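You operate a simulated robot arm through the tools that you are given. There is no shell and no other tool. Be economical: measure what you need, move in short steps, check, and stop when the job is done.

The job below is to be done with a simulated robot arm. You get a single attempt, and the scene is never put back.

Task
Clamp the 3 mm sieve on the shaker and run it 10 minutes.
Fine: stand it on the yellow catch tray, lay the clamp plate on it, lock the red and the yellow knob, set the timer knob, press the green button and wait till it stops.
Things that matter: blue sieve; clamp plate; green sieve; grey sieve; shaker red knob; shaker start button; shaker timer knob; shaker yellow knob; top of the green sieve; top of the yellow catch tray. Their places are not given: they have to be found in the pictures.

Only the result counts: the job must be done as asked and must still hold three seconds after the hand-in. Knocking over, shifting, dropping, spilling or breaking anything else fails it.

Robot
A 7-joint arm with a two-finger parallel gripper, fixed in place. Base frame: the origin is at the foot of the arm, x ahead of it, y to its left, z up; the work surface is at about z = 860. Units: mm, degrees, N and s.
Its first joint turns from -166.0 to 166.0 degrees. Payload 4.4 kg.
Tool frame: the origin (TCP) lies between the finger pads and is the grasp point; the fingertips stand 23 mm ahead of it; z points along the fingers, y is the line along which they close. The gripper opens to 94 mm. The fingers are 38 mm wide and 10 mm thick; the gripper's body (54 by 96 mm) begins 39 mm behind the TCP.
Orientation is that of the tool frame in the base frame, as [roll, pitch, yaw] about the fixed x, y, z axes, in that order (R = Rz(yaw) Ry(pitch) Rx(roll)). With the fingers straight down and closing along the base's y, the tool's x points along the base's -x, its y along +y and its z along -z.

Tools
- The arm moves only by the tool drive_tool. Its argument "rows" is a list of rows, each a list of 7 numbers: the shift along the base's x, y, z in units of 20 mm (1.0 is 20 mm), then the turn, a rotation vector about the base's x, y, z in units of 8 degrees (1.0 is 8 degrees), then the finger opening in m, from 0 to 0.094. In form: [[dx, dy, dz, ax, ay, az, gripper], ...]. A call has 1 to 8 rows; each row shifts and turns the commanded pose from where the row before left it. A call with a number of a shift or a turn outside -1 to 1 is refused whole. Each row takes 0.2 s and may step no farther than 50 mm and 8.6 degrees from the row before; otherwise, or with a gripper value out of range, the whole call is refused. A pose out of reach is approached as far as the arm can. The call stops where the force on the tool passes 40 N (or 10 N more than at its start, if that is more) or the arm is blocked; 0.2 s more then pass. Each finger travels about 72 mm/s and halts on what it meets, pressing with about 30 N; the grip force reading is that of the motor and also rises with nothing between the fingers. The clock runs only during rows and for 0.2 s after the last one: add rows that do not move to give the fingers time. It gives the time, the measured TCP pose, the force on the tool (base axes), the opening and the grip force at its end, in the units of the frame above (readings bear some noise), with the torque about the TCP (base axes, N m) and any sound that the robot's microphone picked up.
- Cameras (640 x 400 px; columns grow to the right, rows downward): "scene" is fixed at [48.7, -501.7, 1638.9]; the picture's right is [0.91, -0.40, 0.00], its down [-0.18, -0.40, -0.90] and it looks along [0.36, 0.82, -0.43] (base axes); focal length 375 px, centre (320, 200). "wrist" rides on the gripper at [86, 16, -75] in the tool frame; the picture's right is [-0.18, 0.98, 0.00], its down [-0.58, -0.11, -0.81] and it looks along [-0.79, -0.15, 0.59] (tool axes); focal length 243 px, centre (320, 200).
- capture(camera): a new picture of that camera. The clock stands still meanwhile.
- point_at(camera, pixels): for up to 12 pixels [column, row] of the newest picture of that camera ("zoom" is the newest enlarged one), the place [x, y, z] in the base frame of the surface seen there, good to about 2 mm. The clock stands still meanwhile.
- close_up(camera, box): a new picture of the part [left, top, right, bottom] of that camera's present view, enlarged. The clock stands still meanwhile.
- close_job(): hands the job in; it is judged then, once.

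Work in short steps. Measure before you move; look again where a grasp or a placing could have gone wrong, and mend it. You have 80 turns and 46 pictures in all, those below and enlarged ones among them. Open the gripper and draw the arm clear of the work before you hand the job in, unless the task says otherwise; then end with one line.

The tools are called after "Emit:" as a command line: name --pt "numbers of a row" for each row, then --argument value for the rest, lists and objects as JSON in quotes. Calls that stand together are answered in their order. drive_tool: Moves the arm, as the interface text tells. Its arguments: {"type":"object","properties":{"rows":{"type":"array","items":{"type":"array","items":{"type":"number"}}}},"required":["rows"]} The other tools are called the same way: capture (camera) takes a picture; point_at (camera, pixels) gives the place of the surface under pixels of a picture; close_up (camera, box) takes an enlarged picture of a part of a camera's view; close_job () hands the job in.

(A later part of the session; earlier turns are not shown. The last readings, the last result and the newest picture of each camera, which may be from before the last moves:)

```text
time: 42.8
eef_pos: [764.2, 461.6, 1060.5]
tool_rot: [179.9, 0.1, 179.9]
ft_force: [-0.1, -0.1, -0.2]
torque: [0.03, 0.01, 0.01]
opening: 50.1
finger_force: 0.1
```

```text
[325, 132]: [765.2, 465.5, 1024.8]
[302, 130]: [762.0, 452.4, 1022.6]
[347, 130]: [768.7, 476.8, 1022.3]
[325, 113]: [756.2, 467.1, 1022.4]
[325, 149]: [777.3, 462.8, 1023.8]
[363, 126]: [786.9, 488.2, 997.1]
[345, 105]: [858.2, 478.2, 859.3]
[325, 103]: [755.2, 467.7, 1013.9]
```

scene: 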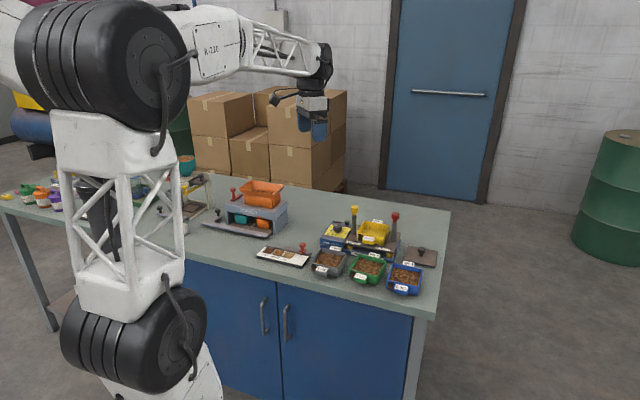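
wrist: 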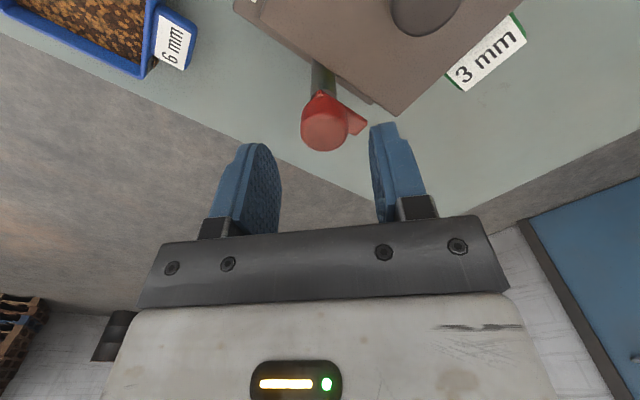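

Head centre refined to (766,464), diameter about 25. Shift, descend to z 1021 and close gently.

Emit:
drive_tool --pt "0.07 0.12 -0.6 0 0 0 0.05" --pt "0 0 -0.8 0 0 0 0.05" --pt "0 0 -0.55 0 0 0 0.05" --pt "0 0 0 0 0 0 0.035" --pt "0 0 0 0 0 0 0.0" --pt "0 0 0 0 0 0 0.0" --pt "0 0 0 0 0 0 0.0"

```text
time: 44.4
eef_pos: [765.8, 463.1, 1021.5]
tool_rot: [180.0, 0.0, 179.9]
ft_force: [-5.0, -31.1, 4.3]
torque: [-0.39, 0.26, -0.01]
opening: 27.4
finger_force: 45.0
```

Gripped, but -31 N sideways in y: I nudge the hand to -y to relieve it.

Emit:
drive_tool --pt "0 -0.05 0 0 0 0 0.0" --pt "0 0 0 0 0 0 0.0"

```text
time: 45.0
eef_pos: [767.8, 463.0, 1020.6]
tool_rot: [180.0, 0.0, 179.9]
ft_force: [7.0, -22.0, -2.7]
torque: [-0.26, -0.03, 0.0]
opening: 27.4
finger_force: 44.8
```

Emit:
drive_tool --pt "0 -0.06 0 0 0 0 0.0" --pt "0 -0.05 0 0 0 0 0.0" --pt "0 0 0 0 0 0 0.0"

```text
time: 46.0
eef_pos: [766.2, 463.8, 1019.5]
tool_rot: [179.9, 0.0, 180.0]
ft_force: [6.1, 10.7, -5.3]
torque: [0.09, -0.01, 0.02]
opening: 27.3
finger_force: 45.0
stopped in row 3: the force on the tool passed its limit at 42 N (the readings are from after the stop); the commanded pose is now the measured one
```

Nearly relaxed now (10 N). I start turning +z in small steps.

Emit:
drive_tool --pt "0 0 0 0 0 0.5 0.0" --pt "0 0 0 0 0 0.8 0.0" --pt "0 0 0 0 0 0.8 0.0" --pt "0 0 0 0 0 0 0.0"

Emit:
close_up --camera "scene" --box '[345, 190, 415, 245]'

```text
time: 47.0
eef_pos: [766.3, 463.3, 1020.2]
tool_rot: [-179.9, 0.0, -163.1]
ft_force: [13.8, 7.9, -4.6]
torque: [-0.01, 0.25, 0.01]
opening: 27.4
finger_force: 45.1
```

```text
7.27 times, centred on (380, 218) of scene
```

zoom: 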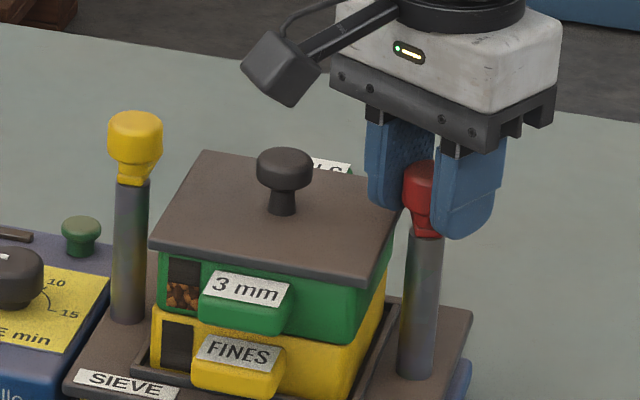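

Turning freely (17°, no reaction torque). I continue the turn.

Emit:
drive_tool --pt "0 0 0 0 0 0.8 0.0" --pt "0 0 0 0 0 0.8 0.0" --pt "0 0 0 0 0 0.8 0.0" --pt "0 0 0 0 0 0.8 0.0" --pt "0 0 0 0 0 0 0.0"

Emit:
drive_tool --pt "0 0 0 0 0 0.8 0.0" --pt "0 0 0 0 0 0.8 0.0" --pt "0 0 0 0 0 0.8 0.0" --pt "0 0 0 0 0 0.8 0.0" --pt "0 0 0 0 0 0 0.0"

```text
time: 48.2
eef_pos: [767.0, 463.1, 1019.4]
tool_rot: [179.9, 0.0, -137.6]
ft_force: [30.1, 2.7, -9.7]
torque: [0.29, -0.72, 0.0]
opening: 27.5
finger_force: 45.1
```

```text
time: 48.9
eef_pos: [768.2, 462.7, 1020.4]
tool_rot: [179.9, 0.0, -122.7]
ft_force: [10.8, 3.5, -5.5]
torque: [-0.15, -0.23, -0.01]
opening: 27.2
finger_force: 45.0
stopped in row 3: the force on the tool passed its limit at 43 N (the readings are from after the stop); the commanded pose is now the measured one
```

Stopped by side force at 57° of turn; it has relaxed. I continue with a tiny +x correction.

Emit:
drive_tool --pt "0.02 0 0 0 0 0.7 0.0" --pt "0 0 0 0 0 0.7 0.0" --pt "0 0 0 0 0 0 0.0"

Emit:
drive_tool --pt "0 0 0 0 0 0.7 0.0" --pt "0 0 0 0 0 0.7 0.0" --pt "0 0 0 0 0 0 0.0"

Emit:
close_up --camera "scene" --box '[345, 190, 415, 245]'

```text
time: 49.7
eef_pos: [766.6, 463.1, 1021.1]
tool_rot: [-180.0, 0.0, -111.3]
ft_force: [9.0, 1.3, -8.2]
torque: [0.22, -0.16, 0.03]
opening: 27.3
finger_force: 45.1
```

```text
time: 50.5
eef_pos: [767.5, 462.3, 1019.7]
tool_rot: [-180.0, 0.0, -100.1]
ft_force: [12.9, -9.0, -4.5]
torque: [-0.72, -0.03, 0.01]
opening: 27.3
finger_force: 45.2
```

```text
7.27 times, centred on (380, 218) of scene
```

zoom: 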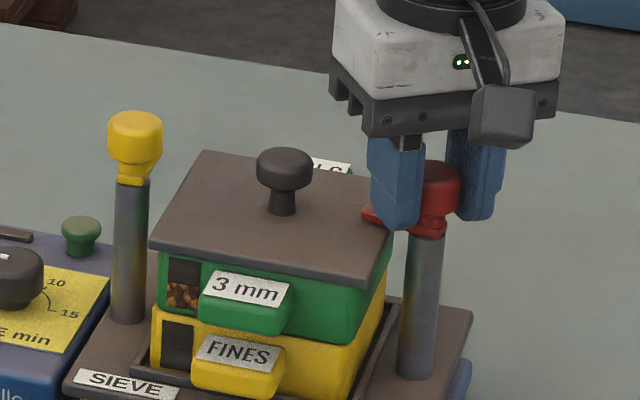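

The arm is now over the plate. I finish the last 10°, feeling for a stop.

Emit:
drive_tool --pt "0 0 0 0 0 0.65 0.0" --pt "0 0 0 0 0 0.6 0.0" --pt "0 0 0 0 0 0 0.0"

```text
time: 51.3
eef_pos: [766.0, 462.5, 1020.0]
tool_rot: [180.0, -0.1, -90.2]
ft_force: [5.8, -8.3, -4.3]
torque: [-0.19, 0.0, -0.06]
opening: 27.2
finger_force: 44.2
```

Turned 90°. Release, rise, and look at the arm while moving toward the yellow knob (yaw -90).

Emit:
drive_tool --pt "0 0 0 0 0 0 0.04" --pt "0 0 0 0 0 0 0.05" --pt "0 0 0 0 0 0 0.05" --pt "0 0 0.6 0 0 0 0.05" --pt "0 0 1 0 0 0 0.05" --pt "0 0 1 0 0 0 0.05" --pt "0 0 1 0 0 0 0.05" --pt "0 0 1 0 0 0 0.05"

Emit:
drive_tool --pt "-0.9 0.9 0 0 0 0 0.05" --pt "-0.9 0.9 0 0 0 0 0.05" --pt "-0.9 0.9 0 0 0 0 0.05" --pt "-0.9 0.9 0 0 0 0 0.05" --pt "-0.9 0.9 0 0 0 0 0.05" --pt "-0.8 0.78 0 0 0 0 0.05" --pt "0 0 -1 0 0 0 0.05" --pt "0 0 -1 0 0 0 0.05"

Emit:
capture --camera "wrist"

```text
time: 53.1
eef_pos: [766.6, 463.5, 1112.8]
tool_rot: [179.9, 0.1, -90.1]
ft_force: [-0.2, -0.4, 0.0]
torque: [-0.01, 0.02, 0.01]
opening: 49.8
finger_force: 0.0
```

```text
time: 54.9
eef_pos: [661.4, 570.2, 1072.6]
tool_rot: [-180.0, 0.1, -90.2]
ft_force: [-0.1, -0.1, 1.1]
torque: [0.02, 0.03, 0.01]
opening: 50.1
finger_force: 0.2
```

```text
12 pictures are left
```

wrist: 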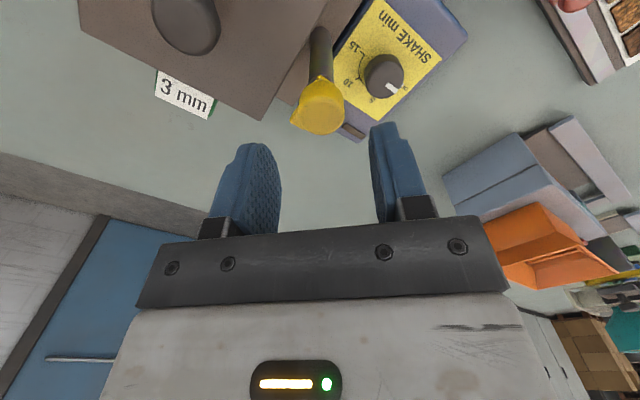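

Measure the yellow head here, plus the timer knob.

Emit:
point_at --camera "wrist" --pixels '[[322, 112], [300, 108], [343, 110], [320, 134], [322, 84], [302, 122], [383, 72], [366, 72], [400, 72], [386, 88], [362, 81], [372, 98]]'

Emit:
close_up --camera "wrist" --box '[320, 10, 450, 140]'

```text
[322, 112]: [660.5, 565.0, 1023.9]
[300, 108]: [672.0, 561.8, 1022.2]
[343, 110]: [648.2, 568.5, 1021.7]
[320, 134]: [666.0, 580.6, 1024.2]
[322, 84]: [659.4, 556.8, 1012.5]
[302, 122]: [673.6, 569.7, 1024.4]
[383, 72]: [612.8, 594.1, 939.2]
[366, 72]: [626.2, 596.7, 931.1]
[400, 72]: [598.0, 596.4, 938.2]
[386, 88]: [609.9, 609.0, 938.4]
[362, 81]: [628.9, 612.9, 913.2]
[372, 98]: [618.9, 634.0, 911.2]
```

```text
3.08 times, centred on (385, 75) of wrist
```

zoom: 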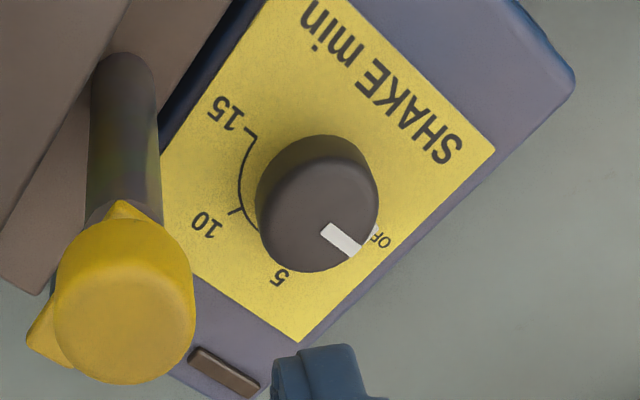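

Yellow head centre (660.3,568). Shift, descend to 1021, close.

Emit:
drive_tool --pt "-0.04 -0.1 -0.9 0 0 0 0.05" --pt "0 0 -0.9 0 0 0 0.05" --pt "0 0 -0.78 0 0 0 0.05" --pt "0 0 0 0 0 0 0.035" --pt "0 0 0 0 0 0 0.027" --pt "0 0 0 0 0 0 0.025" --pt "0 0 0 0 0 0 0.025"

```text
time: 56.5
eef_pos: [659.7, 566.4, 1020.5]
tool_rot: [179.9, 0.0, -90.2]
ft_force: [11.7, 1.1, -5.1]
torque: [0.05, -0.06, -0.02]
opening: 30.1
finger_force: 5.2
```

Side force +11.7 N in x, so I nudge +x 1 mm and finish closing.

Emit:
drive_tool --pt "0.05 0 0 0 0 0 0.025" --pt "0 0 0 0 0 0 0.02" --pt "0 0 0 0 0 0 0.015" --pt "0 0 0 0 0 0 0.0" --pt "0 0 0 0 0 0 0.0"

```text
time: 57.7
eef_pos: [661.6, 565.8, 1022.4]
tool_rot: [-179.9, 0.0, -90.3]
ft_force: [19.3, 6.4, -4.0]
torque: [0.07, -0.24, -0.06]
opening: 27.6
finger_force: 45.2
```

Gripped at 27.6 mm; nudge +x a touch and start turning -z.

Emit:
drive_tool --pt "0.04 0 0 0 0 0 0.0" --pt "0 0 0 0 0 -0.6 0.0" --pt "0 0 0 0 0 -0.7 0.0" --pt "0 0 0 0 0 -0.7 0.0" --pt "0 0 0 0 0 0 0.0"

Emit:
drive_tool --pt "0 0 0 0 0 -0.7 0.0" --pt "0 0 0 0 0 -0.7 0.0" --pt "0 0 0 0 0 -0.7 0.0" --pt "0 0 0 0 0 0 0.0"

```text
time: 58.9
eef_pos: [660.0, 567.3, 1020.3]
tool_rot: [179.9, 0.0, -106.2]
ft_force: [-33.5, 6.7, -2.0]
torque: [0.17, 0.5, 0.11]
opening: 27.4
finger_force: 45.1
```

```text
time: 59.3
eef_pos: [661.0, 567.2, 1021.5]
tool_rot: [179.9, -0.1, -110.1]
ft_force: [-13.2, 2.8, 5.7]
torque: [0.21, 0.15, 0.05]
opening: 27.4
finger_force: 45.1
stopped in row 1: the force on the tool passed its limit at 48 N (the readings are from after the stop); the commanded pose is now the measured one
```

Side force built up in -x; I correct a little to -x and continue.

Emit:
drive_tool --pt "-0.04 0.01 0 0 0 -0.6 0.0" --pt "0 0 0 0 0 -0.7 0.0" --pt "0 0 0 0 0 0 0.0"

Emit:
drive_tool --pt "0 0 0 0 0 -0.7 0.0" --pt "0 0 0 0 0 -0.7 0.0" --pt "0 0 0 0 0 0 0.0"

```text
time: 60.1
eef_pos: [659.5, 566.9, 1019.9]
tool_rot: [179.8, 0.0, -120.4]
ft_force: [-11.1, 1.2, 3.4]
torque: [0.34, -0.08, -0.03]
opening: 27.4
finger_force: 44.8
```

```text
time: 60.9
eef_pos: [660.1, 565.1, 1020.6]
tool_rot: [180.0, -0.1, -131.7]
ft_force: [-20.7, 8.2, 4.2]
torque: [-0.22, 0.58, 0.09]
opening: 27.6
finger_force: 45.1
```

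Emit:
drive_tool --pt "-0.03 0.02 0 0 0 -0.7 0.0" --pt "0 0 0 0 0 -0.7 0.0" --pt "0 0 0 0 0 0 0.0"

Emit:
drive_tool --pt "0 0 0 0 0 -0.7 0.0" --pt "0 0 0 0 0 -0.7 0.0" --pt "0 0 0 0 0 0 0.0"

Emit:
drive_tool --pt "0 0 0 0 0 -0.7 0.0" --pt "0 0 0 0 0 -0.7 0.0" --pt "0 0 0 0 0 0 0.0"

```text
time: 61.8
eef_pos: [659.7, 567.3, 1020.6]
tool_rot: [179.9, -0.1, -142.9]
ft_force: [-11.3, 1.6, 5.0]
torque: [0.15, -0.02, 0.01]
opening: 27.3
finger_force: 45.6
stopped in row 3: the force on the tool passed its limit at 41 N (the readings are from after the stop); the commanded pose is now the measured one
```

```text
time: 62.6
eef_pos: [659.2, 568.5, 1021.3]
tool_rot: [179.9, 0.0, -154.1]
ft_force: [-17.9, 12.0, 5.8]
torque: [0.39, -0.27, 0.08]
opening: 27.3
finger_force: 44.5
```

```text
time: 63.3
eef_pos: [658.4, 568.4, 1020.2]
tool_rot: [179.8, -0.1, -165.3]
ft_force: [-8.7, 4.9, 3.4]
torque: [0.15, 0.0, -0.01]
opening: 27.7
finger_force: 45.0
stopped in row 3: the force on the tool passed its limit at 41 N (the readings are from after the stop); the commanded pose is now the measured one
```

75° done; finish the last 15°.

Emit:
drive_tool --pt "-0.02 0.02 0 0 0 -0.7 0.0" --pt "0 0 0 0 0 -0.7 0.0" --pt "0 0 0 0 0 0 0.0"

Emit:
drive_tool --pt "-0.01 0.01 0 0 0 -0.42 0.0" --pt "0 0 0 0 0 0 0.0"

```text
time: 64.1
eef_pos: [658.3, 569.2, 1020.7]
tool_rot: [179.8, 0.0, -176.6]
ft_force: [-7.6, 5.8, 8.0]
torque: [-0.01, 0.58, -0.02]
opening: 27.6
finger_force: 45.4
```

```text
time: 64.7
eef_pos: [659.1, 569.4, 1021.4]
tool_rot: [179.7, 0.0, -179.9]
ft_force: [8.7, 13.4, -0.3]
torque: [0.18, -0.26, 0.17]
opening: 27.7
finger_force: 44.5
```

Turned 90°. Release, rise and back off to view both locks and the timer.

Emit:
drive_tool --pt "0 0 0 0 0 0 0.04" --pt "0 0 0 0 0 0 0.05" --pt "0 0 0 0 0 0 0.05" --pt "0 0 0.6 0 0 0 0.05" --pt "0 0 1 0 0 0 0.05" --pt "0 0 1 0 0 0 0.05" --pt "-0.5 0 1 0 0 0 0.05" --pt "-0.9 0 1 0 0 0 0.05"

Emit:
drive_tool --pt "-0.7 0.1 0.5 0 0 0.7 0.05" --pt "-0.7 0.1 0 0 0 0.7 0.05" --pt "-0.7 0.1 0 0 0 0.7 0.05" --pt "-0.2 0 0 0 0 0.7 0.05" --pt "0 0 0 0 0 0 0.05"

Emit:
capture --camera "wrist"

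```text
time: 66.5
eef_pos: [630.8, 571.0, 1112.0]
tool_rot: [179.9, -0.1, -179.9]
ft_force: [0.1, 0.0, -1.1]
torque: [0.01, -0.01, -0.01]
opening: 50.2
finger_force: 0.0
```

```text
time: 67.7
eef_pos: [584.4, 576.4, 1122.7]
tool_rot: [179.9, -0.1, -157.3]
ft_force: [-0.4, 0.3, 0.1]
torque: [0.02, 0.03, 0.0]
opening: 50.1
finger_force: 0.0
```

```text
10 pictures are left
```

wrist: 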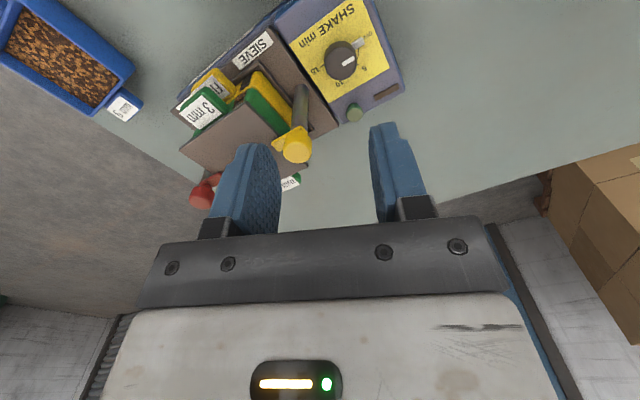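

Both arms now point over the plate (yellow at (277,142), red at (213,178)). I zoom on timer and button.

Emit:
close_up --camera "wrist" --box '[260, 10, 420, 130]'

```text
3.33 times, centred on (340, 70) of wrist
```

zoom: 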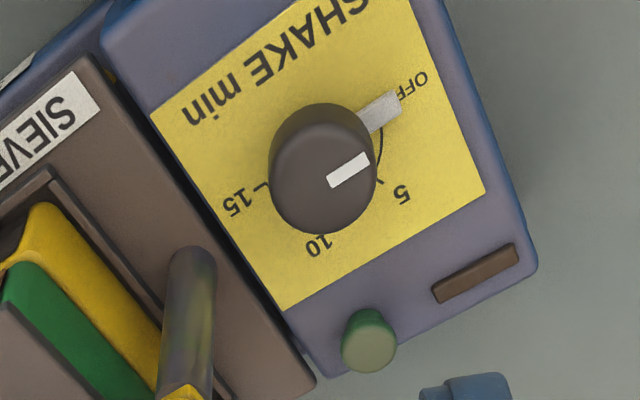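

Measuring knob, pointer, tick marks and button.

Emit:
point_at --camera "zoom" --pixels '[[395, 105], [378, 115], [380, 183], [322, 238], [268, 184], [250, 186], [323, 180], [362, 160], [332, 180], [322, 228], [322, 105], [370, 335]]'

Emit:
point_at --camera "zoom" --pixels '[[400, 190], [317, 247], [238, 200], [412, 85], [368, 325], [272, 175], [376, 165], [320, 140], [370, 365], [345, 345], [395, 345], [385, 160]]'

```text
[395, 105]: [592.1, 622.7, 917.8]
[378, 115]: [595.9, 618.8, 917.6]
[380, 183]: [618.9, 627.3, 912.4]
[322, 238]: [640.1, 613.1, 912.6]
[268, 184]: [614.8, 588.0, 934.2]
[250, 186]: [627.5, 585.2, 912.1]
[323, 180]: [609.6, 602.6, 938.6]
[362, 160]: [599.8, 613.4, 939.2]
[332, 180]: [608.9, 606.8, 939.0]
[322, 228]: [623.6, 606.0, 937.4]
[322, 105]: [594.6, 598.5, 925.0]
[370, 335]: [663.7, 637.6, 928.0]
```

```text
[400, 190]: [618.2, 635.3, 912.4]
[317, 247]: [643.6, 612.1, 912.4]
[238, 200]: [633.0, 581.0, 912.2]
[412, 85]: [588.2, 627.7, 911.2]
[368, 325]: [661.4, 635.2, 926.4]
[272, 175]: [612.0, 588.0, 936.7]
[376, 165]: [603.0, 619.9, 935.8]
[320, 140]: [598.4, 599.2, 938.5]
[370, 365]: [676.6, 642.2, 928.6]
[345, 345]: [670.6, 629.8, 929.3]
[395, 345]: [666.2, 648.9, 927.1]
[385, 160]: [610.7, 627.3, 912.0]
```

OFF is at about 130–135°, 10 at about 15°, so the timer needs about 120° clockwise. The yellow post is near, so I'll do two 60° grips with yaw -170→130; first approach to z 990 above (608.5,603).

Emit:
drive_tool --pt "0.6 0.65 -0.4 0 0 -0.8 0.06" --pt "0.6 0.68 -0.6 0 0 -0.8 0.06" --pt "0 0 -1 0 0 0 0.06" --pt "0 0 -1 0 0 0 0.06" --pt "0 0 -1 0 0 0 0.06" --pt "0 0 -1 0 0 0 0.06" --pt "0 0 -1 0 0 0 0.06" --pt "0 0 -0.6 0 0 0 0.06"

Emit:
capture --camera "wrist"

```text
time: 69.5
eef_pos: [607.5, 602.2, 989.9]
tool_rot: [179.8, -0.1, -170.3]
ft_force: [0.5, -0.1, -0.2]
torque: [0.01, -0.01, 0.0]
opening: 60.1
finger_force: 0.0
```

```text
8 pictures are left
```

wrist: 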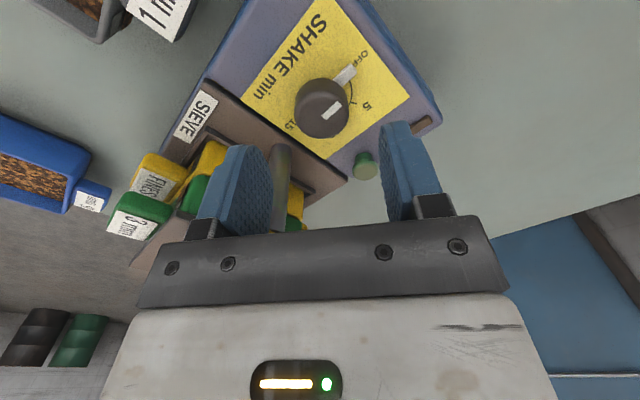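

Refine the timer knob centre from this close view.

Emit:
point_at --camera "wrist" --pixels '[[298, 112], [345, 108], [320, 92], [321, 134], [322, 112], [338, 103], [326, 116], [352, 72], [364, 158], [363, 170], [352, 165], [376, 163]]'

```text
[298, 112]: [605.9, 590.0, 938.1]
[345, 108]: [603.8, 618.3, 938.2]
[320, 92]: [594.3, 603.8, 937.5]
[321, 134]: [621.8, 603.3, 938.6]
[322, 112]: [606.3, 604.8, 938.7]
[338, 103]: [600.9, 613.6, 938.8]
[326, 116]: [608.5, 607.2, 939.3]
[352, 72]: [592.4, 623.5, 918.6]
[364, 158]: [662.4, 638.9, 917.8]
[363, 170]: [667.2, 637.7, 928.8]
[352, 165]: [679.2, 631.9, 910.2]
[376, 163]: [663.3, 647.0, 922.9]
```

Knob centre (608,604). Shift slightly, descend to 944, close gradually.

Emit:
drive_tool --pt "0.02 0.08 -0.8 0 0 0 0.06" --pt "0 0 -0.8 0 0 0 0.06" --pt "0 0 -0.7 0 0 0 0.05" --pt "0 0 0 0 0 0 0.04" --pt "0 0 0 0 0 0 0.034" --pt "0 0 0 0 0 0 0.03" --pt "0 0 0 0 0 0 0.028"

```text
time: 71.1
eef_pos: [608.8, 602.7, 945.4]
tool_rot: [179.8, -0.1, -170.3]
ft_force: [1.6, -1.9, 0.9]
torque: [-0.08, -0.01, -0.01]
opening: 33.3
finger_force: 44.7
```

Gripped cleanly at 33.3 mm. Turn -60° clockwise.

Emit:
drive_tool --pt "0 0 0 0 0 -0.4 0.025" --pt "0 0 0 0 0 -0.8 0.025" --pt "0 0 0 0 0 -0.8 0.025" --pt "0 0 0 0 0 -0.8 0.025" --pt "0 0 0 0 0 0 0.025"

Emit:
drive_tool --pt "0 0 0 0 0 -0.8 0.025" --pt "0 0 0 0 0 -0.8 0.025" --pt "0 0 0 0 0 -0.8 0.025" --pt "0 0 0 0 0 -0.8 0.025" --pt "0 0 0 0 0 -0.8 0.025" --pt "0 0 0 0 0 -0.7 0.025" --pt "0 0 0 0 0 0 0.025"

```text
time: 72.4
eef_pos: [607.1, 604.3, 945.1]
tool_rot: [180.0, 0.0, 167.4]
ft_force: [-9.8, 4.1, -0.2]
torque: [-2.6, -2.91, 0.29]
opening: 33.4
finger_force: 44.6
stopped in row 5: the force on the tool passed its limit at 42 N (the readings are from after the stop); the commanded pose is now the measured one
```

```text
time: 73.3
eef_pos: [607.1, 605.1, 943.5]
tool_rot: [179.6, -0.1, 146.5]
ft_force: [2.9, 10.9, -7.8]
torque: [0.19, -0.14, -0.02]
opening: 33.3
finger_force: 45.2
stopped in row 4: the force on the tool passed its limit at 43 N (the readings are from after the stop); the commanded pose is now the measured one
```

The first stop's torque suggests the hand brushed the yellow knob. I check the scene before continuing.

Emit:
close_up --camera "scene" --box '[315, 185, 415, 260]'

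```text
5.33 times, centred on (365, 222) of scene
```

zoom: 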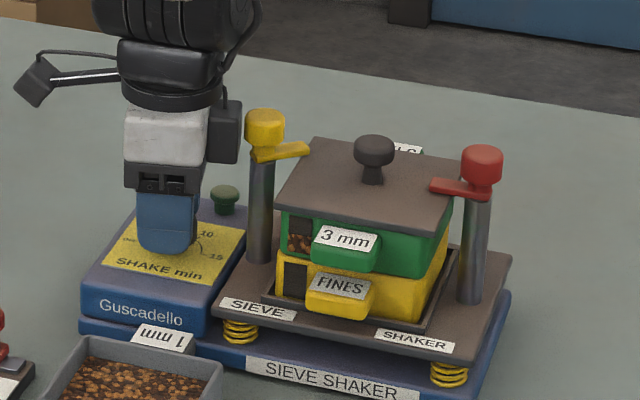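

A box on the hand's back side is right beside the yellow head. I check whether anything moved.

Emit:
point_at --camera "zoom" --pixels '[[265, 115], [482, 152], [304, 150], [434, 187], [262, 220], [475, 260], [374, 142], [282, 180], [225, 112], [240, 105], [225, 155], [212, 328]]'

```text
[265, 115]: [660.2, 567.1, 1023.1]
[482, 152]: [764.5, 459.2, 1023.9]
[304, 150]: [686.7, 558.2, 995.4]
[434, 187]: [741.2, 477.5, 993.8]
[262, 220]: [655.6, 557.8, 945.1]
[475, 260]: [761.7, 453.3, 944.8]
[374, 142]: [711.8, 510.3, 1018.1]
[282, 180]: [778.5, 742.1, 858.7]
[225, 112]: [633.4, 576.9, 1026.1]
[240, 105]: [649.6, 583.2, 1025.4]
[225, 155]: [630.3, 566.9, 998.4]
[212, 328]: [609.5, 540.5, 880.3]
```

Shaker hasn't shifted, but the yellow arm tip seems about 20–25° off, so it'll need a recheck. I release the timer, rise, and re-approach with the hand leaned 20° away from the post.

Emit:
drive_tool --pt "0 0 0 0 0 0 0.045" --pt "0 0 0 0 0 0 0.05" --pt "0 0 0.7 0 0 0 0.05" --pt "0 0 1 0 0 0 0.05" --pt "0 0 1 0 0 0 0.05" --pt "0 0 0.8 0 0 0 0.05" --pt "0 0 0 0 0 0.8 0.05" --pt "0 0 0 0 0 0.8 0.05"

Emit:
drive_tool --pt "0 0 0 0 0 0.85 0.05" --pt "0 0 0 0 0 0.85 0.05" --pt "0 0 0 0 0 0.85 0.05" --pt "0 0 0 0 0 0.8 0.05" --pt "0 0 0 0.087 -0.83 0 0.05" --pt "0 0 0 0.087 -0.83 0 0.05" --pt "0 0 0 0.087 -0.83 0 0.05" --pt "0 0 0 0 0 0 0.05"

Emit:
capture --camera "wrist"

```text
time: 75.1
eef_pos: [608.1, 604.7, 1015.5]
tool_rot: [179.9, -0.1, 159.5]
ft_force: [0.3, 0.7, 0.3]
torque: [0.01, -0.01, 0.0]
opening: 49.9
finger_force: 0.0
```

```text
time: 76.9
eef_pos: [607.4, 604.9, 1016.8]
tool_rot: [179.8, 19.8, -173.9]
ft_force: [-0.1, 0.0, -0.7]
torque: [0.02, 0.0, -0.02]
opening: 49.9
finger_force: 0.1
```

```text
6 pictures are left
```

wrist: 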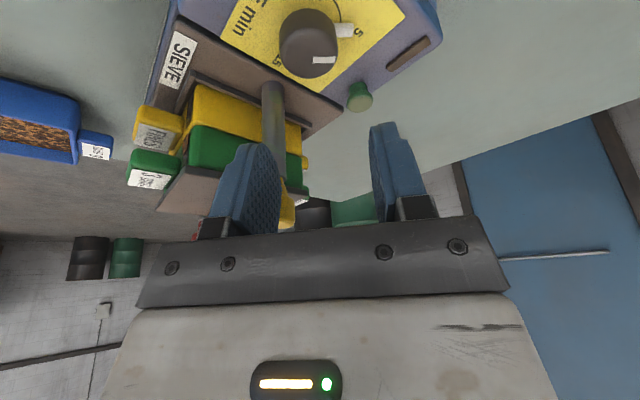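

The hand leans away from the post, and the pointer is near 5. I measure its angle.

Emit:
point_at --camera "wrist" --pixels '[[351, 30], [316, 61], [334, 59], [284, 48], [337, 48], [308, 76], [308, 40], [308, 56], [357, 32], [280, 63]]'

```text
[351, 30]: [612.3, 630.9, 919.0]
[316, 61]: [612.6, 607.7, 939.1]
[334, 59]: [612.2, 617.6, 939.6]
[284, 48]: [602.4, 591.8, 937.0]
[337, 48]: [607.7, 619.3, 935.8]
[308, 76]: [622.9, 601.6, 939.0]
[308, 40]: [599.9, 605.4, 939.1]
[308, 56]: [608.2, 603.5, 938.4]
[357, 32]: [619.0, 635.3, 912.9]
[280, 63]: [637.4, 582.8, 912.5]
```

Pointer reads about 81°; the 10 mark is at about 15°. Descend to z 950, grip, and turn about -62° first.

Emit:
drive_tool --pt "0.03 -0.04 -0.8 0 0 0 0.05" --pt "0 0 -0.9 0 0 0 0.05" --pt "0 0 -0.9 0 0 0 0.05" --pt "0 0 -0.72 0 0 0 0.042" --pt "0 0 0 0 0 0 0.036" --pt "0 0 0 0 0 0 0.03" --pt "0 0 0 0 0 0 0.028"

Emit:
drive_tool --pt "0 0 0 0 0 -0.4 0.025" --pt "0 0 0 0 0 -0.8 0.025" --pt "0 0 0 0 0 -0.8 0.025" --pt "0 0 0 0 0 -0.8 0.025" --pt "0 0 0 0 0 0 0.025"

```text
time: 78.5
eef_pos: [607.4, 603.6, 950.0]
tool_rot: [179.8, 19.9, -173.9]
ft_force: [1.5, 4.6, 0.5]
torque: [0.19, -0.14, 0.01]
opening: 32.9
finger_force: 45.0
```

```text
time: 79.7
eef_pos: [607.4, 604.0, 949.8]
tool_rot: [179.8, 20.0, 163.6]
ft_force: [2.6, -3.7, 4.6]
torque: [0.2, 0.02, 0.03]
opening: 32.8
finger_force: 45.0
```

Smooth with no side force. Continue the turn by about 40°.

Emit:
drive_tool --pt "0 0 0 0 0 -0.8 0.025" --pt "0 0 0 0 0 -0.8 0.025" --pt "0 0 0 0 0 -0.8 0.025" --pt "0 0 0 0 0 -0.8 0.025" --pt "0 0 0 0 0 -0.8 0.025" --pt "0 0 0 0 0 -0.8 0.025" --pt "0 0 0 0 0 0 0.025"

```text
time: 81.1
eef_pos: [608.3, 604.4, 950.0]
tool_rot: [179.6, 19.8, 127.1]
ft_force: [6.7, 11.7, -5.8]
torque: [0.34, -0.57, 0.05]
opening: 33.0
finger_force: 44.8
stopped in row 6: the force on the tool passed its limit at 44 N (the readings are from after the stop); the commanded pose is now the measured one
```

59° turned. I peek with the wrist camera while still gripping.

Emit:
close_up --camera "wrist" --box '[220, 40, 480, 230]'

```text
2.11 times, centred on (350, 135) of wrist
```

zoom: 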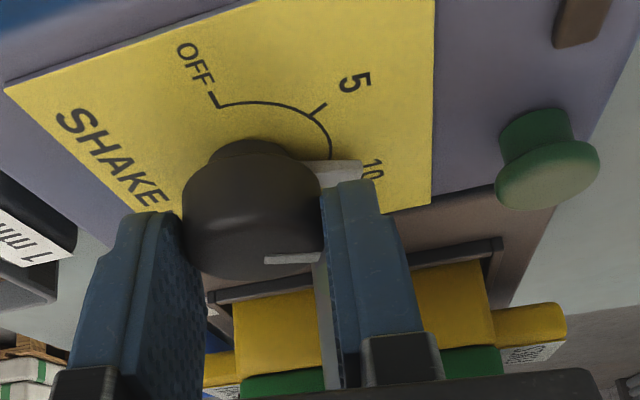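

The lever tip (355,172) sits right at the 10 label. I measure it against arc ticks.

Emit:
point_at --camera "zoom" --pixels '[[211, 94], [218, 106], [327, 103], [315, 113], [350, 162], [357, 168], [350, 177], [340, 172], [372, 168], [353, 82], [330, 148], [270, 104]]'

```text
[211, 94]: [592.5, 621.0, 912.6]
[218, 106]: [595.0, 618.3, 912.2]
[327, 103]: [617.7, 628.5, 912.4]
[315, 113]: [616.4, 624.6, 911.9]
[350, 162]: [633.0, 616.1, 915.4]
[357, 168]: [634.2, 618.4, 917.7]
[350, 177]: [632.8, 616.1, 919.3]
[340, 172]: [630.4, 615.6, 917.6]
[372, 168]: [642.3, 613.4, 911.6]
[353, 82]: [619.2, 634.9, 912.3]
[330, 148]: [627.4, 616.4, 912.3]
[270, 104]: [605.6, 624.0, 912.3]
```

Fit: OFF 134°, 5 at 74°, 10 at 14°, lever at 32°, matching 102° turned. 18° more is needed.

Emit:
drive_tool --pt "0.02 0.03 0 0 0 -0.5 0.025" --pt "0 0 0 0 0 -0.6 0.025" --pt "0 0 0 0 0 -0.6 0.025" --pt "0 0 0 0 0 -0.55 0.025" --pt "0 0 0 0 0 0 0.025"

Emit:
close_up --camera "wrist" --box '[220, 40, 480, 230]'

```text
time: 82.3
eef_pos: [609.3, 606.0, 949.6]
tool_rot: [179.6, 19.8, 109.1]
ft_force: [1.3, 16.3, 3.5]
torque: [0.24, -0.21, 0.03]
opening: 32.5
finger_force: 45.1
```

```text
2.11 times, centred on (350, 135) of wrist
```

zoom: 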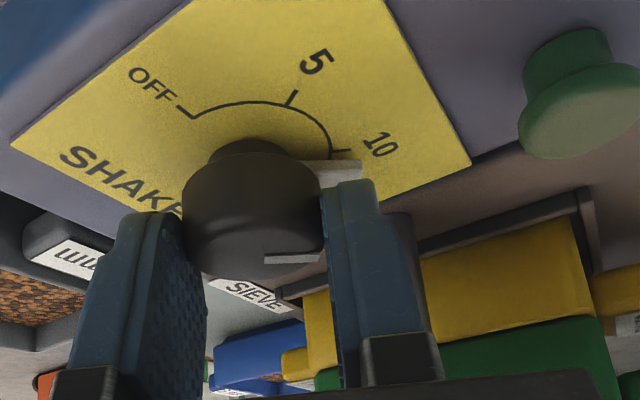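

The 10 tick (342,151) is now visible next to the lever; I measure both.

Emit:
point_at --camera "zoom" --pixels '[[350, 151], [335, 151], [352, 165], [355, 175], [345, 172], [335, 172], [297, 92], [288, 104], [182, 108], [193, 117], [362, 170], [325, 133]]'

```text
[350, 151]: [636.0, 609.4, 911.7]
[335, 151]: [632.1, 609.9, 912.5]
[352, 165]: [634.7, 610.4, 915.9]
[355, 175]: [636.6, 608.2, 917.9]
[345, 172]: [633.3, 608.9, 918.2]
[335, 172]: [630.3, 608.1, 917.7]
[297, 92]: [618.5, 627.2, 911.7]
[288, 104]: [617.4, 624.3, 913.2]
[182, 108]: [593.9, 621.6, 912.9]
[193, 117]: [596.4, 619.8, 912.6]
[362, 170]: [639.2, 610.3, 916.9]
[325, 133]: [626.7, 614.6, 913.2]
```

Lever and 10 tick coincide (636,609). Release, rise, unlean, and look at the yellow arm.

Emit:
drive_tool --pt "0 0 0 0 0 0 0.04" --pt "0 0 0 0 0 0 0.05" --pt "0 0 0 0 0 0 0.05" --pt "0 0 0.7 0 0 0 0.05" --pt "0 0 1 0 0 0 0.05" --pt "0 0 1 0 0 0 0.05" --pt "0 0 1 0 0 0 0.05" --pt "0 0 1 0 0 0 0.05"

Emit:
drive_tool --pt "0 0 1 0.79 0.27 0 0.05" --pt "0 0 1 0.79 0.27 0 0.05" --pt "0 0 1 0.78 0.27 0 0.05" --pt "0 0 0 0 0 0.8 0.05" --pt "0 0 0 0 0 0.8 0.05" --pt "0 0 0 0 0 0.8 0.05" --pt "0 0 0 0 0 0.8 0.05" --pt "0 0 0 0 0 0.8 0.05"

Emit:
capture --camera "wrist"

```text
time: 84.1
eef_pos: [611.0, 605.3, 1044.6]
tool_rot: [179.6, 19.9, 109.1]
ft_force: [0.6, 0.2, -0.7]
torque: [0.03, 0.01, 0.0]
opening: 50.0
finger_force: 0.1
```

```text
time: 85.9
eef_pos: [608.5, 605.4, 1104.8]
tool_rot: [179.5, 0.0, 141.2]
ft_force: [0.2, 0.4, -0.5]
torque: [0.02, 0.01, 0.01]
opening: 50.1
finger_force: 0.0
```

```text
3 pictures are left
```

wrist: 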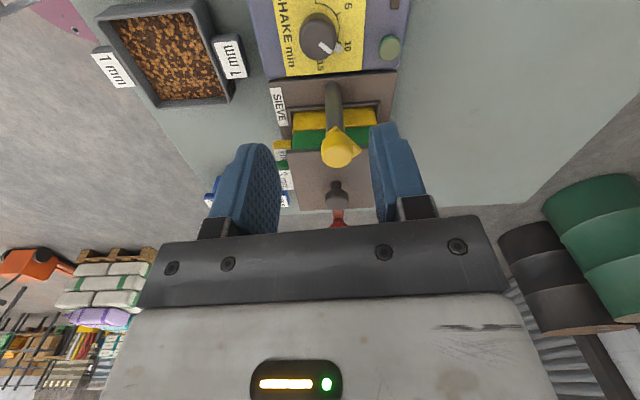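

I measure what sticks out at the yellow head's right side.

Emit:
point_at --camera "wrist" --pixels '[[358, 150], [354, 155], [351, 158], [340, 150], [324, 150], [340, 164], [335, 170], [346, 165], [352, 142], [356, 144], [338, 212], [362, 152]]'

```text
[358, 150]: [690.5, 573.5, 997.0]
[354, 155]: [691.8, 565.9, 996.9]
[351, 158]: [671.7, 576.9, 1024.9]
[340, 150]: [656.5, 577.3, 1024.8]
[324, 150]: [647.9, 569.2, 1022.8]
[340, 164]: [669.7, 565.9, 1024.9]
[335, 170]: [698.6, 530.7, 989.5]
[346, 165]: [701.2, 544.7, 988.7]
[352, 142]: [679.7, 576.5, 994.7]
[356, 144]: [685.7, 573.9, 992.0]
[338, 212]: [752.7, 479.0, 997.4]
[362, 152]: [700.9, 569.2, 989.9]
```

The yellow arm now points at about 0° (the hand's box turned it back), so it isn't over the plate. I go back and turn it about 43° further clockwise, starting at yaw -175.

Emit:
drive_tool --pt "0.5 -0.37 0 0 0 0.92 0.05" --pt "0.5 -0.37 0 0 0 0.92 0.05" --pt "0.5 -0.37 0 0 0 0.92 0.05" --pt "0.5 -0.37 0 0 0 0.92 0.05" --pt "0.55 -0.39 0 0 0 0.92 0.05" --pt "0 0 -0.9 0 0 0.9 0.05" --pt "0 0 -0.9 0 0 0 0.05" --pt "0 0 0 0 0 0 0.05"

Emit:
drive_tool --pt "0 0 -0.9 0 0 0 0.05" --pt "0 0 -0.9 0 0 0 0.05" --pt "0 0 -0.55 0 0 0 0.05" --pt "0 0 0 0 0 0 0.036" --pt "0 0 0 0 0 0 0.03" --pt "0 0 0 0 0 0 0.026" --pt "0 0 0 0 0 0 0.024"

```text
time: 87.7
eef_pos: [661.9, 567.9, 1069.0]
tool_rot: [179.5, -0.1, -174.9]
ft_force: [0.3, 0.7, 0.0]
torque: [-0.02, -0.04, -0.01]
opening: 49.9
finger_force: 0.1
```

```text
time: 89.3
eef_pos: [661.3, 567.3, 1021.0]
tool_rot: [179.5, -0.1, -175.0]
ft_force: [-4.3, 13.9, -0.1]
torque: [0.19, -0.19, 0.01]
opening: 30.2
finger_force: 7.6
```

Side force +14 N in y; nudge +y 1 mm and finish closing.

Emit:
drive_tool --pt "0 0.05 0 0 0 0 0.024" --pt "0 0 0 0 0 0 0.02" --pt "0 0 0 0 0 0 0.01" --pt "0 0 0 0 0 0 0.0" --pt "0 0 0 0 0 0 0.0"

Emit:
drive_tool --pt "0 0.02 0 0 0 -0.5 0.0" --pt "0 0 0 0 0 -0.7 0.0" --pt "0 0 0 0 0 0 0.0"

Emit:
drive_tool --pt "0 0 0 0 0 -0.7 0.0" --pt "0 0 0 0 0 -0.7 0.0" --pt "0 0 0 0 0 0 0.0"

```text
time: 90.5
eef_pos: [662.7, 569.6, 1021.2]
tool_rot: [179.5, -0.1, -174.8]
ft_force: [-3.3, 32.7, -7.8]
torque: [0.46, -0.01, 0.03]
opening: 27.3
finger_force: 45.2
```

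```text
time: 91.3
eef_pos: [660.6, 569.4, 1021.6]
tool_rot: [179.7, -0.1, 175.5]
ft_force: [-5.5, 32.5, -11.4]
torque: [0.34, -0.03, 0.03]
opening: 27.5
finger_force: 45.1
```

```text
time: 92.1
eef_pos: [661.2, 568.7, 1020.1]
tool_rot: [179.6, -0.1, 164.3]
ft_force: [6.8, 26.1, -14.9]
torque: [0.38, 0.22, 0.01]
opening: 27.3
finger_force: 45.1
```

Turning; relieve +y a bit and continue.

Emit:
drive_tool --pt "0 0.04 0 0 0 -0.6 0.0" --pt "0 0 0 0 0 -0.7 0.0" --pt "0 0 0 0 0 0 0.0"

Emit:
drive_tool --pt "0 0.01 0 0 0 -0.7 0.0" --pt "0 0 0 0 0 -0.75 0.0" --pt "0 0 0 0 0 0 0.0"

```text
time: 92.9
eef_pos: [660.2, 569.7, 1020.4]
tool_rot: [179.7, -0.1, 153.8]
ft_force: [1.8, 0.2, -16.3]
torque: [-0.08, 0.0, 0.04]
opening: 27.3
finger_force: 45.1
```

```text
time: 93.7
eef_pos: [660.7, 568.9, 1021.2]
tool_rot: [179.6, 0.0, 142.4]
ft_force: [3.3, -13.1, -14.2]
torque: [-0.35, -0.29, 0.56]
opening: 27.5
finger_force: 44.7
```

A z torque of 0.56 N·m suggests the lock's end stop is reached. Release, rise 80 mm and check both arms from the scene camera.

Emit:
drive_tool --pt "0 0 0 0 0 0 0.04" --pt "0 0 0 0 0 0 0.05" --pt "0 0 0 0 0 0 0.05" --pt "0 0 0.6 0 0 0 0.05" --pt "0 0 1 0 0 0 0.05" --pt "0 0 1 0 0 0 0.05" --pt "0 0 1 0 0 0 0.05" --pt "0 0 1 0 0 0 0.03"

Emit:
close_up --camera "scene" --box '[330, 190, 410, 250]'

```text
time: 95.5
eef_pos: [659.8, 570.3, 1113.8]
tool_rot: [179.6, -0.1, 142.3]
ft_force: [0.3, 1.4, 0.7]
torque: [0.01, 0.02, -0.01]
opening: 30.0
finger_force: 0.1
```

```text
6.67 times, centred on (370, 220) of scene
```

zoom: 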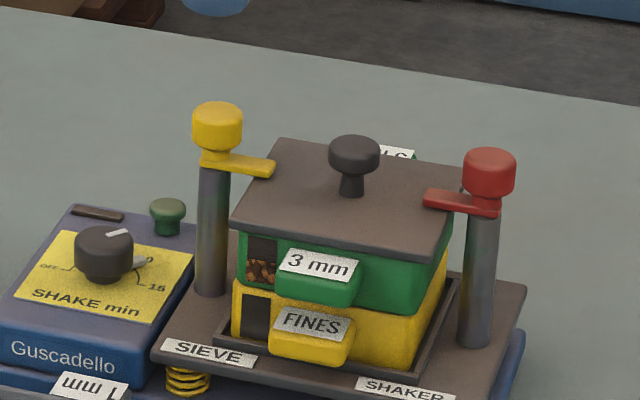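

Both arms now lie along the post line over the plate and the dial reads 10. I go to the green button (667,638, top 929) with closed fingers at yaw 124.

Emit:
drive_tool --pt "0.09 0.85 0 0 0 -0.57 0.0" --pt "0.09 0.85 0 0 0 -0.57 0.0" --pt "0.09 0.85 0 0 0 -0.57 0.0" --pt "0.09 0.84 0 0 0 -0.57 0.0" --pt "0 0 -0.9 0 0 0 0.0" --pt "0 0 -0.9 0 0 0 0.0" --pt "0 0 -0.9 0 0 0 0.0" --pt "0 0 -0.9 0 0 0 0.0"

Emit:
drive_tool --pt "0 0 -0.9 0 0 0 0.0" --pt "0 0 -0.9 0 0 0 0.0" --pt "0 0 -0.9 0 0 0 0.0" --pt "0 0 -0.6 0 0 0 0.0" --pt "0 0 0 0 0 0 0.0"

```text
time: 97.3
eef_pos: [667.5, 638.9, 1041.9]
tool_rot: [179.4, -0.1, 124.1]
ft_force: [0.4, 0.3, 0.5]
torque: [0.01, -0.06, -0.02]
opening: 0.0
finger_force: 29.9
```

```text
time: 98.5
eef_pos: [667.9, 639.0, 974.9]
tool_rot: [179.6, -0.2, 124.1]
ft_force: [0.3, 0.0, -0.5]
torque: [0.02, 0.0, 0.01]
opening: 0.0
finger_force: 29.7
```

Tips are at about 952, the button top at 929. I press downward slowly.

Emit:
drive_tool --pt "0 0 -0.5 0 0 0 0.0" --pt "0 0 -0.5 0 0 0 0.0" --pt "0 0 -0.15 0 0 0 0.0" --pt "0 0 -0.1 0 0 0 0.0" --pt "0 0 0 0 0 0 0.0"

```text
time: 99.7
eef_pos: [667.3, 638.1, 949.4]
tool_rot: [179.5, -0.1, 124.1]
ft_force: [-0.6, -0.4, 1.3]
torque: [0.02, 0.01, -0.01]
opening: 0.1
finger_force: 29.8
5 turns are left
```

Only light contact so far. I press further until the force stop, rise clear, and wait for the sound.

Emit:
drive_tool --pt "0 0 -0.1 0 0 0 0.0" --pt "0 0 -0.1 0 0 0 0.0" --pt "0 0 -0.1 0 0 0 0.0" --pt "0 0 -0.1 0 0 0 0.0" --pt "0 0 0 0 0 0 0.0"

Emit:
drive_tool --pt "0 0 0.7 0 0 0 0.0" --pt "0 0 1 0 0 0 0.0" --pt "0 0 1 0 0 0 0.0" --pt "0 0 1 0 0 0 0.0" --pt "0 0 1 0 0 0 0.0" --pt "0 0 1 0 0 0 0.0" --pt "0 0 1 0 0 0 0.0" --pt "0 0 1 0 0 0 0.05"

Emit:
drive_tool --pt "0 0 0.5 0 0 0 0.05" --pt "0 0 0 0 0 0 0.05" --pt "0 0 0 0 0 0 0.05" --pt "0 0 0 0 0 0 0.05" --pt "0 0 0 0 0 0 0.05" --pt "0 0 0 0 0 0 0.05" --pt "0 0 0 0 0 0 0.05" --pt "0 0 0 0 0 0 0.05"

```text
time: 100.9
eef_pos: [667.9, 639.3, 943.2]
tool_rot: [179.3, 0.0, 124.1]
ft_force: [-5.6, 1.8, 18.5]
torque: [0.02, 0.1, 0.03]
opening: 0.0
finger_force: 29.3
heard: click
```

```text
time: 102.7
eef_pos: [666.7, 637.0, 1096.6]
tool_rot: [179.7, -0.1, 124.1]
ft_force: [-0.2, -0.4, -0.2]
torque: [0.02, -0.01, 0.03]
opening: 50.6
finger_force: 0.4
```

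```text
time: 104.5
eef_pos: [667.9, 638.8, 1107.7]
tool_rot: [179.5, -0.1, 124.2]
ft_force: [0.2, 0.1, 0.8]
torque: [0.01, 0.02, -0.01]
opening: 49.8
finger_force: 0.0
4 turns are left
```

A click was heard. I wait several more seconds listening, then look.

Emit:
drive_tool --pt "0 0 0 0 0 0 0.05" --pt "0 0 0 0 0 0 0.05" --pt "0 0 0 0 0 0 0.05" --pt "0 0 0 0 0 0 0.05" --pt "0 0 0 0 0 0 0.05" --pt "0 0 0 0 0 0 0.05" --pt "0 0 0 0 0 0 0.05" --pt "0 0 0 0 0 0 0.05"

Emit:
drive_tool --pt "0 0 0 0 0 0 0.05" --pt "0 0 0 0 0 0 0.05" --pt "0 0 0 0 0 0 0.05" --pt "0 0 0 0 0 0 0.05" --pt "0 0 0 0 0 0 0.05" --pt "0 0 0 0 0 0 0.05" --pt "0 0 0 0 0 0 0.05" --pt "0 0 0 0 0 0 0.05"

Emit:
drive_tool --pt "0 0 0 0 0 0 0.05" --pt "0 0 0 0 0 0 0.05" --pt "0 0 0 0 0 0 0.05" --pt "0 0 0 0 0 0 0.05" --pt "0 0 0 0 0 0 0.05" --pt "0 0 0 0 0 0 0.05" --pt "0 0 0 0 0 0 0.05" --pt "0 0 0 0 0 0 0.05"

Emit:
drive_tool --pt "0 0 0 0 0 0 0.05" --pt "0 0 0 0 0 0 0.05" --pt "0 0 0 0 0 0 0.05" --pt "0 0 0 0 0 0 0.05" --pt "0 0 0 0 0 0 0.05" --pt "0 0 0 0 0 0 0.05" --pt "0 0 0 0 0 0 0.05" --pt "0 0 0 0 0 0 0.05"

Emit:
close_up --camera "scene" --box '[315, 190, 415, 265]'

```text
time: 106.3
eef_pos: [665.9, 638.2, 1106.9]
tool_rot: [179.5, -0.1, 124.0]
ft_force: [0.9, 0.7, 0.1]
torque: [0.0, -0.02, -0.01]
opening: 50.1
finger_force: 0.1
```

```text
time: 108.1
eef_pos: [666.1, 639.7, 1106.1]
tool_rot: [179.5, -0.1, 124.1]
ft_force: [0.7, 0.1, -0.2]
torque: [0.0, -0.04, 0.0]
opening: 50.0
finger_force: 0.0
```

```text
time: 109.9
eef_pos: [667.7, 639.1, 1107.3]
tool_rot: [179.5, -0.1, 124.0]
ft_force: [-1.0, 0.4, 0.6]
torque: [0.0, -0.02, 0.01]
opening: 50.0
finger_force: 0.0
```

```text
time: 111.7
eef_pos: [666.1, 639.3, 1106.5]
tool_rot: [179.5, -0.1, 124.0]
ft_force: [-0.1, 0.0, -0.9]
torque: [0.02, 0.02, -0.02]
opening: 50.1
finger_force: 0.0
```

```text
5.33 times, centred on (365, 228) of scene
3 turns are left
```

zoom: 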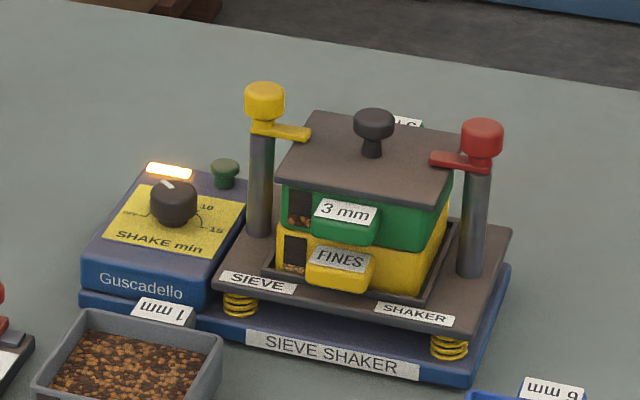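

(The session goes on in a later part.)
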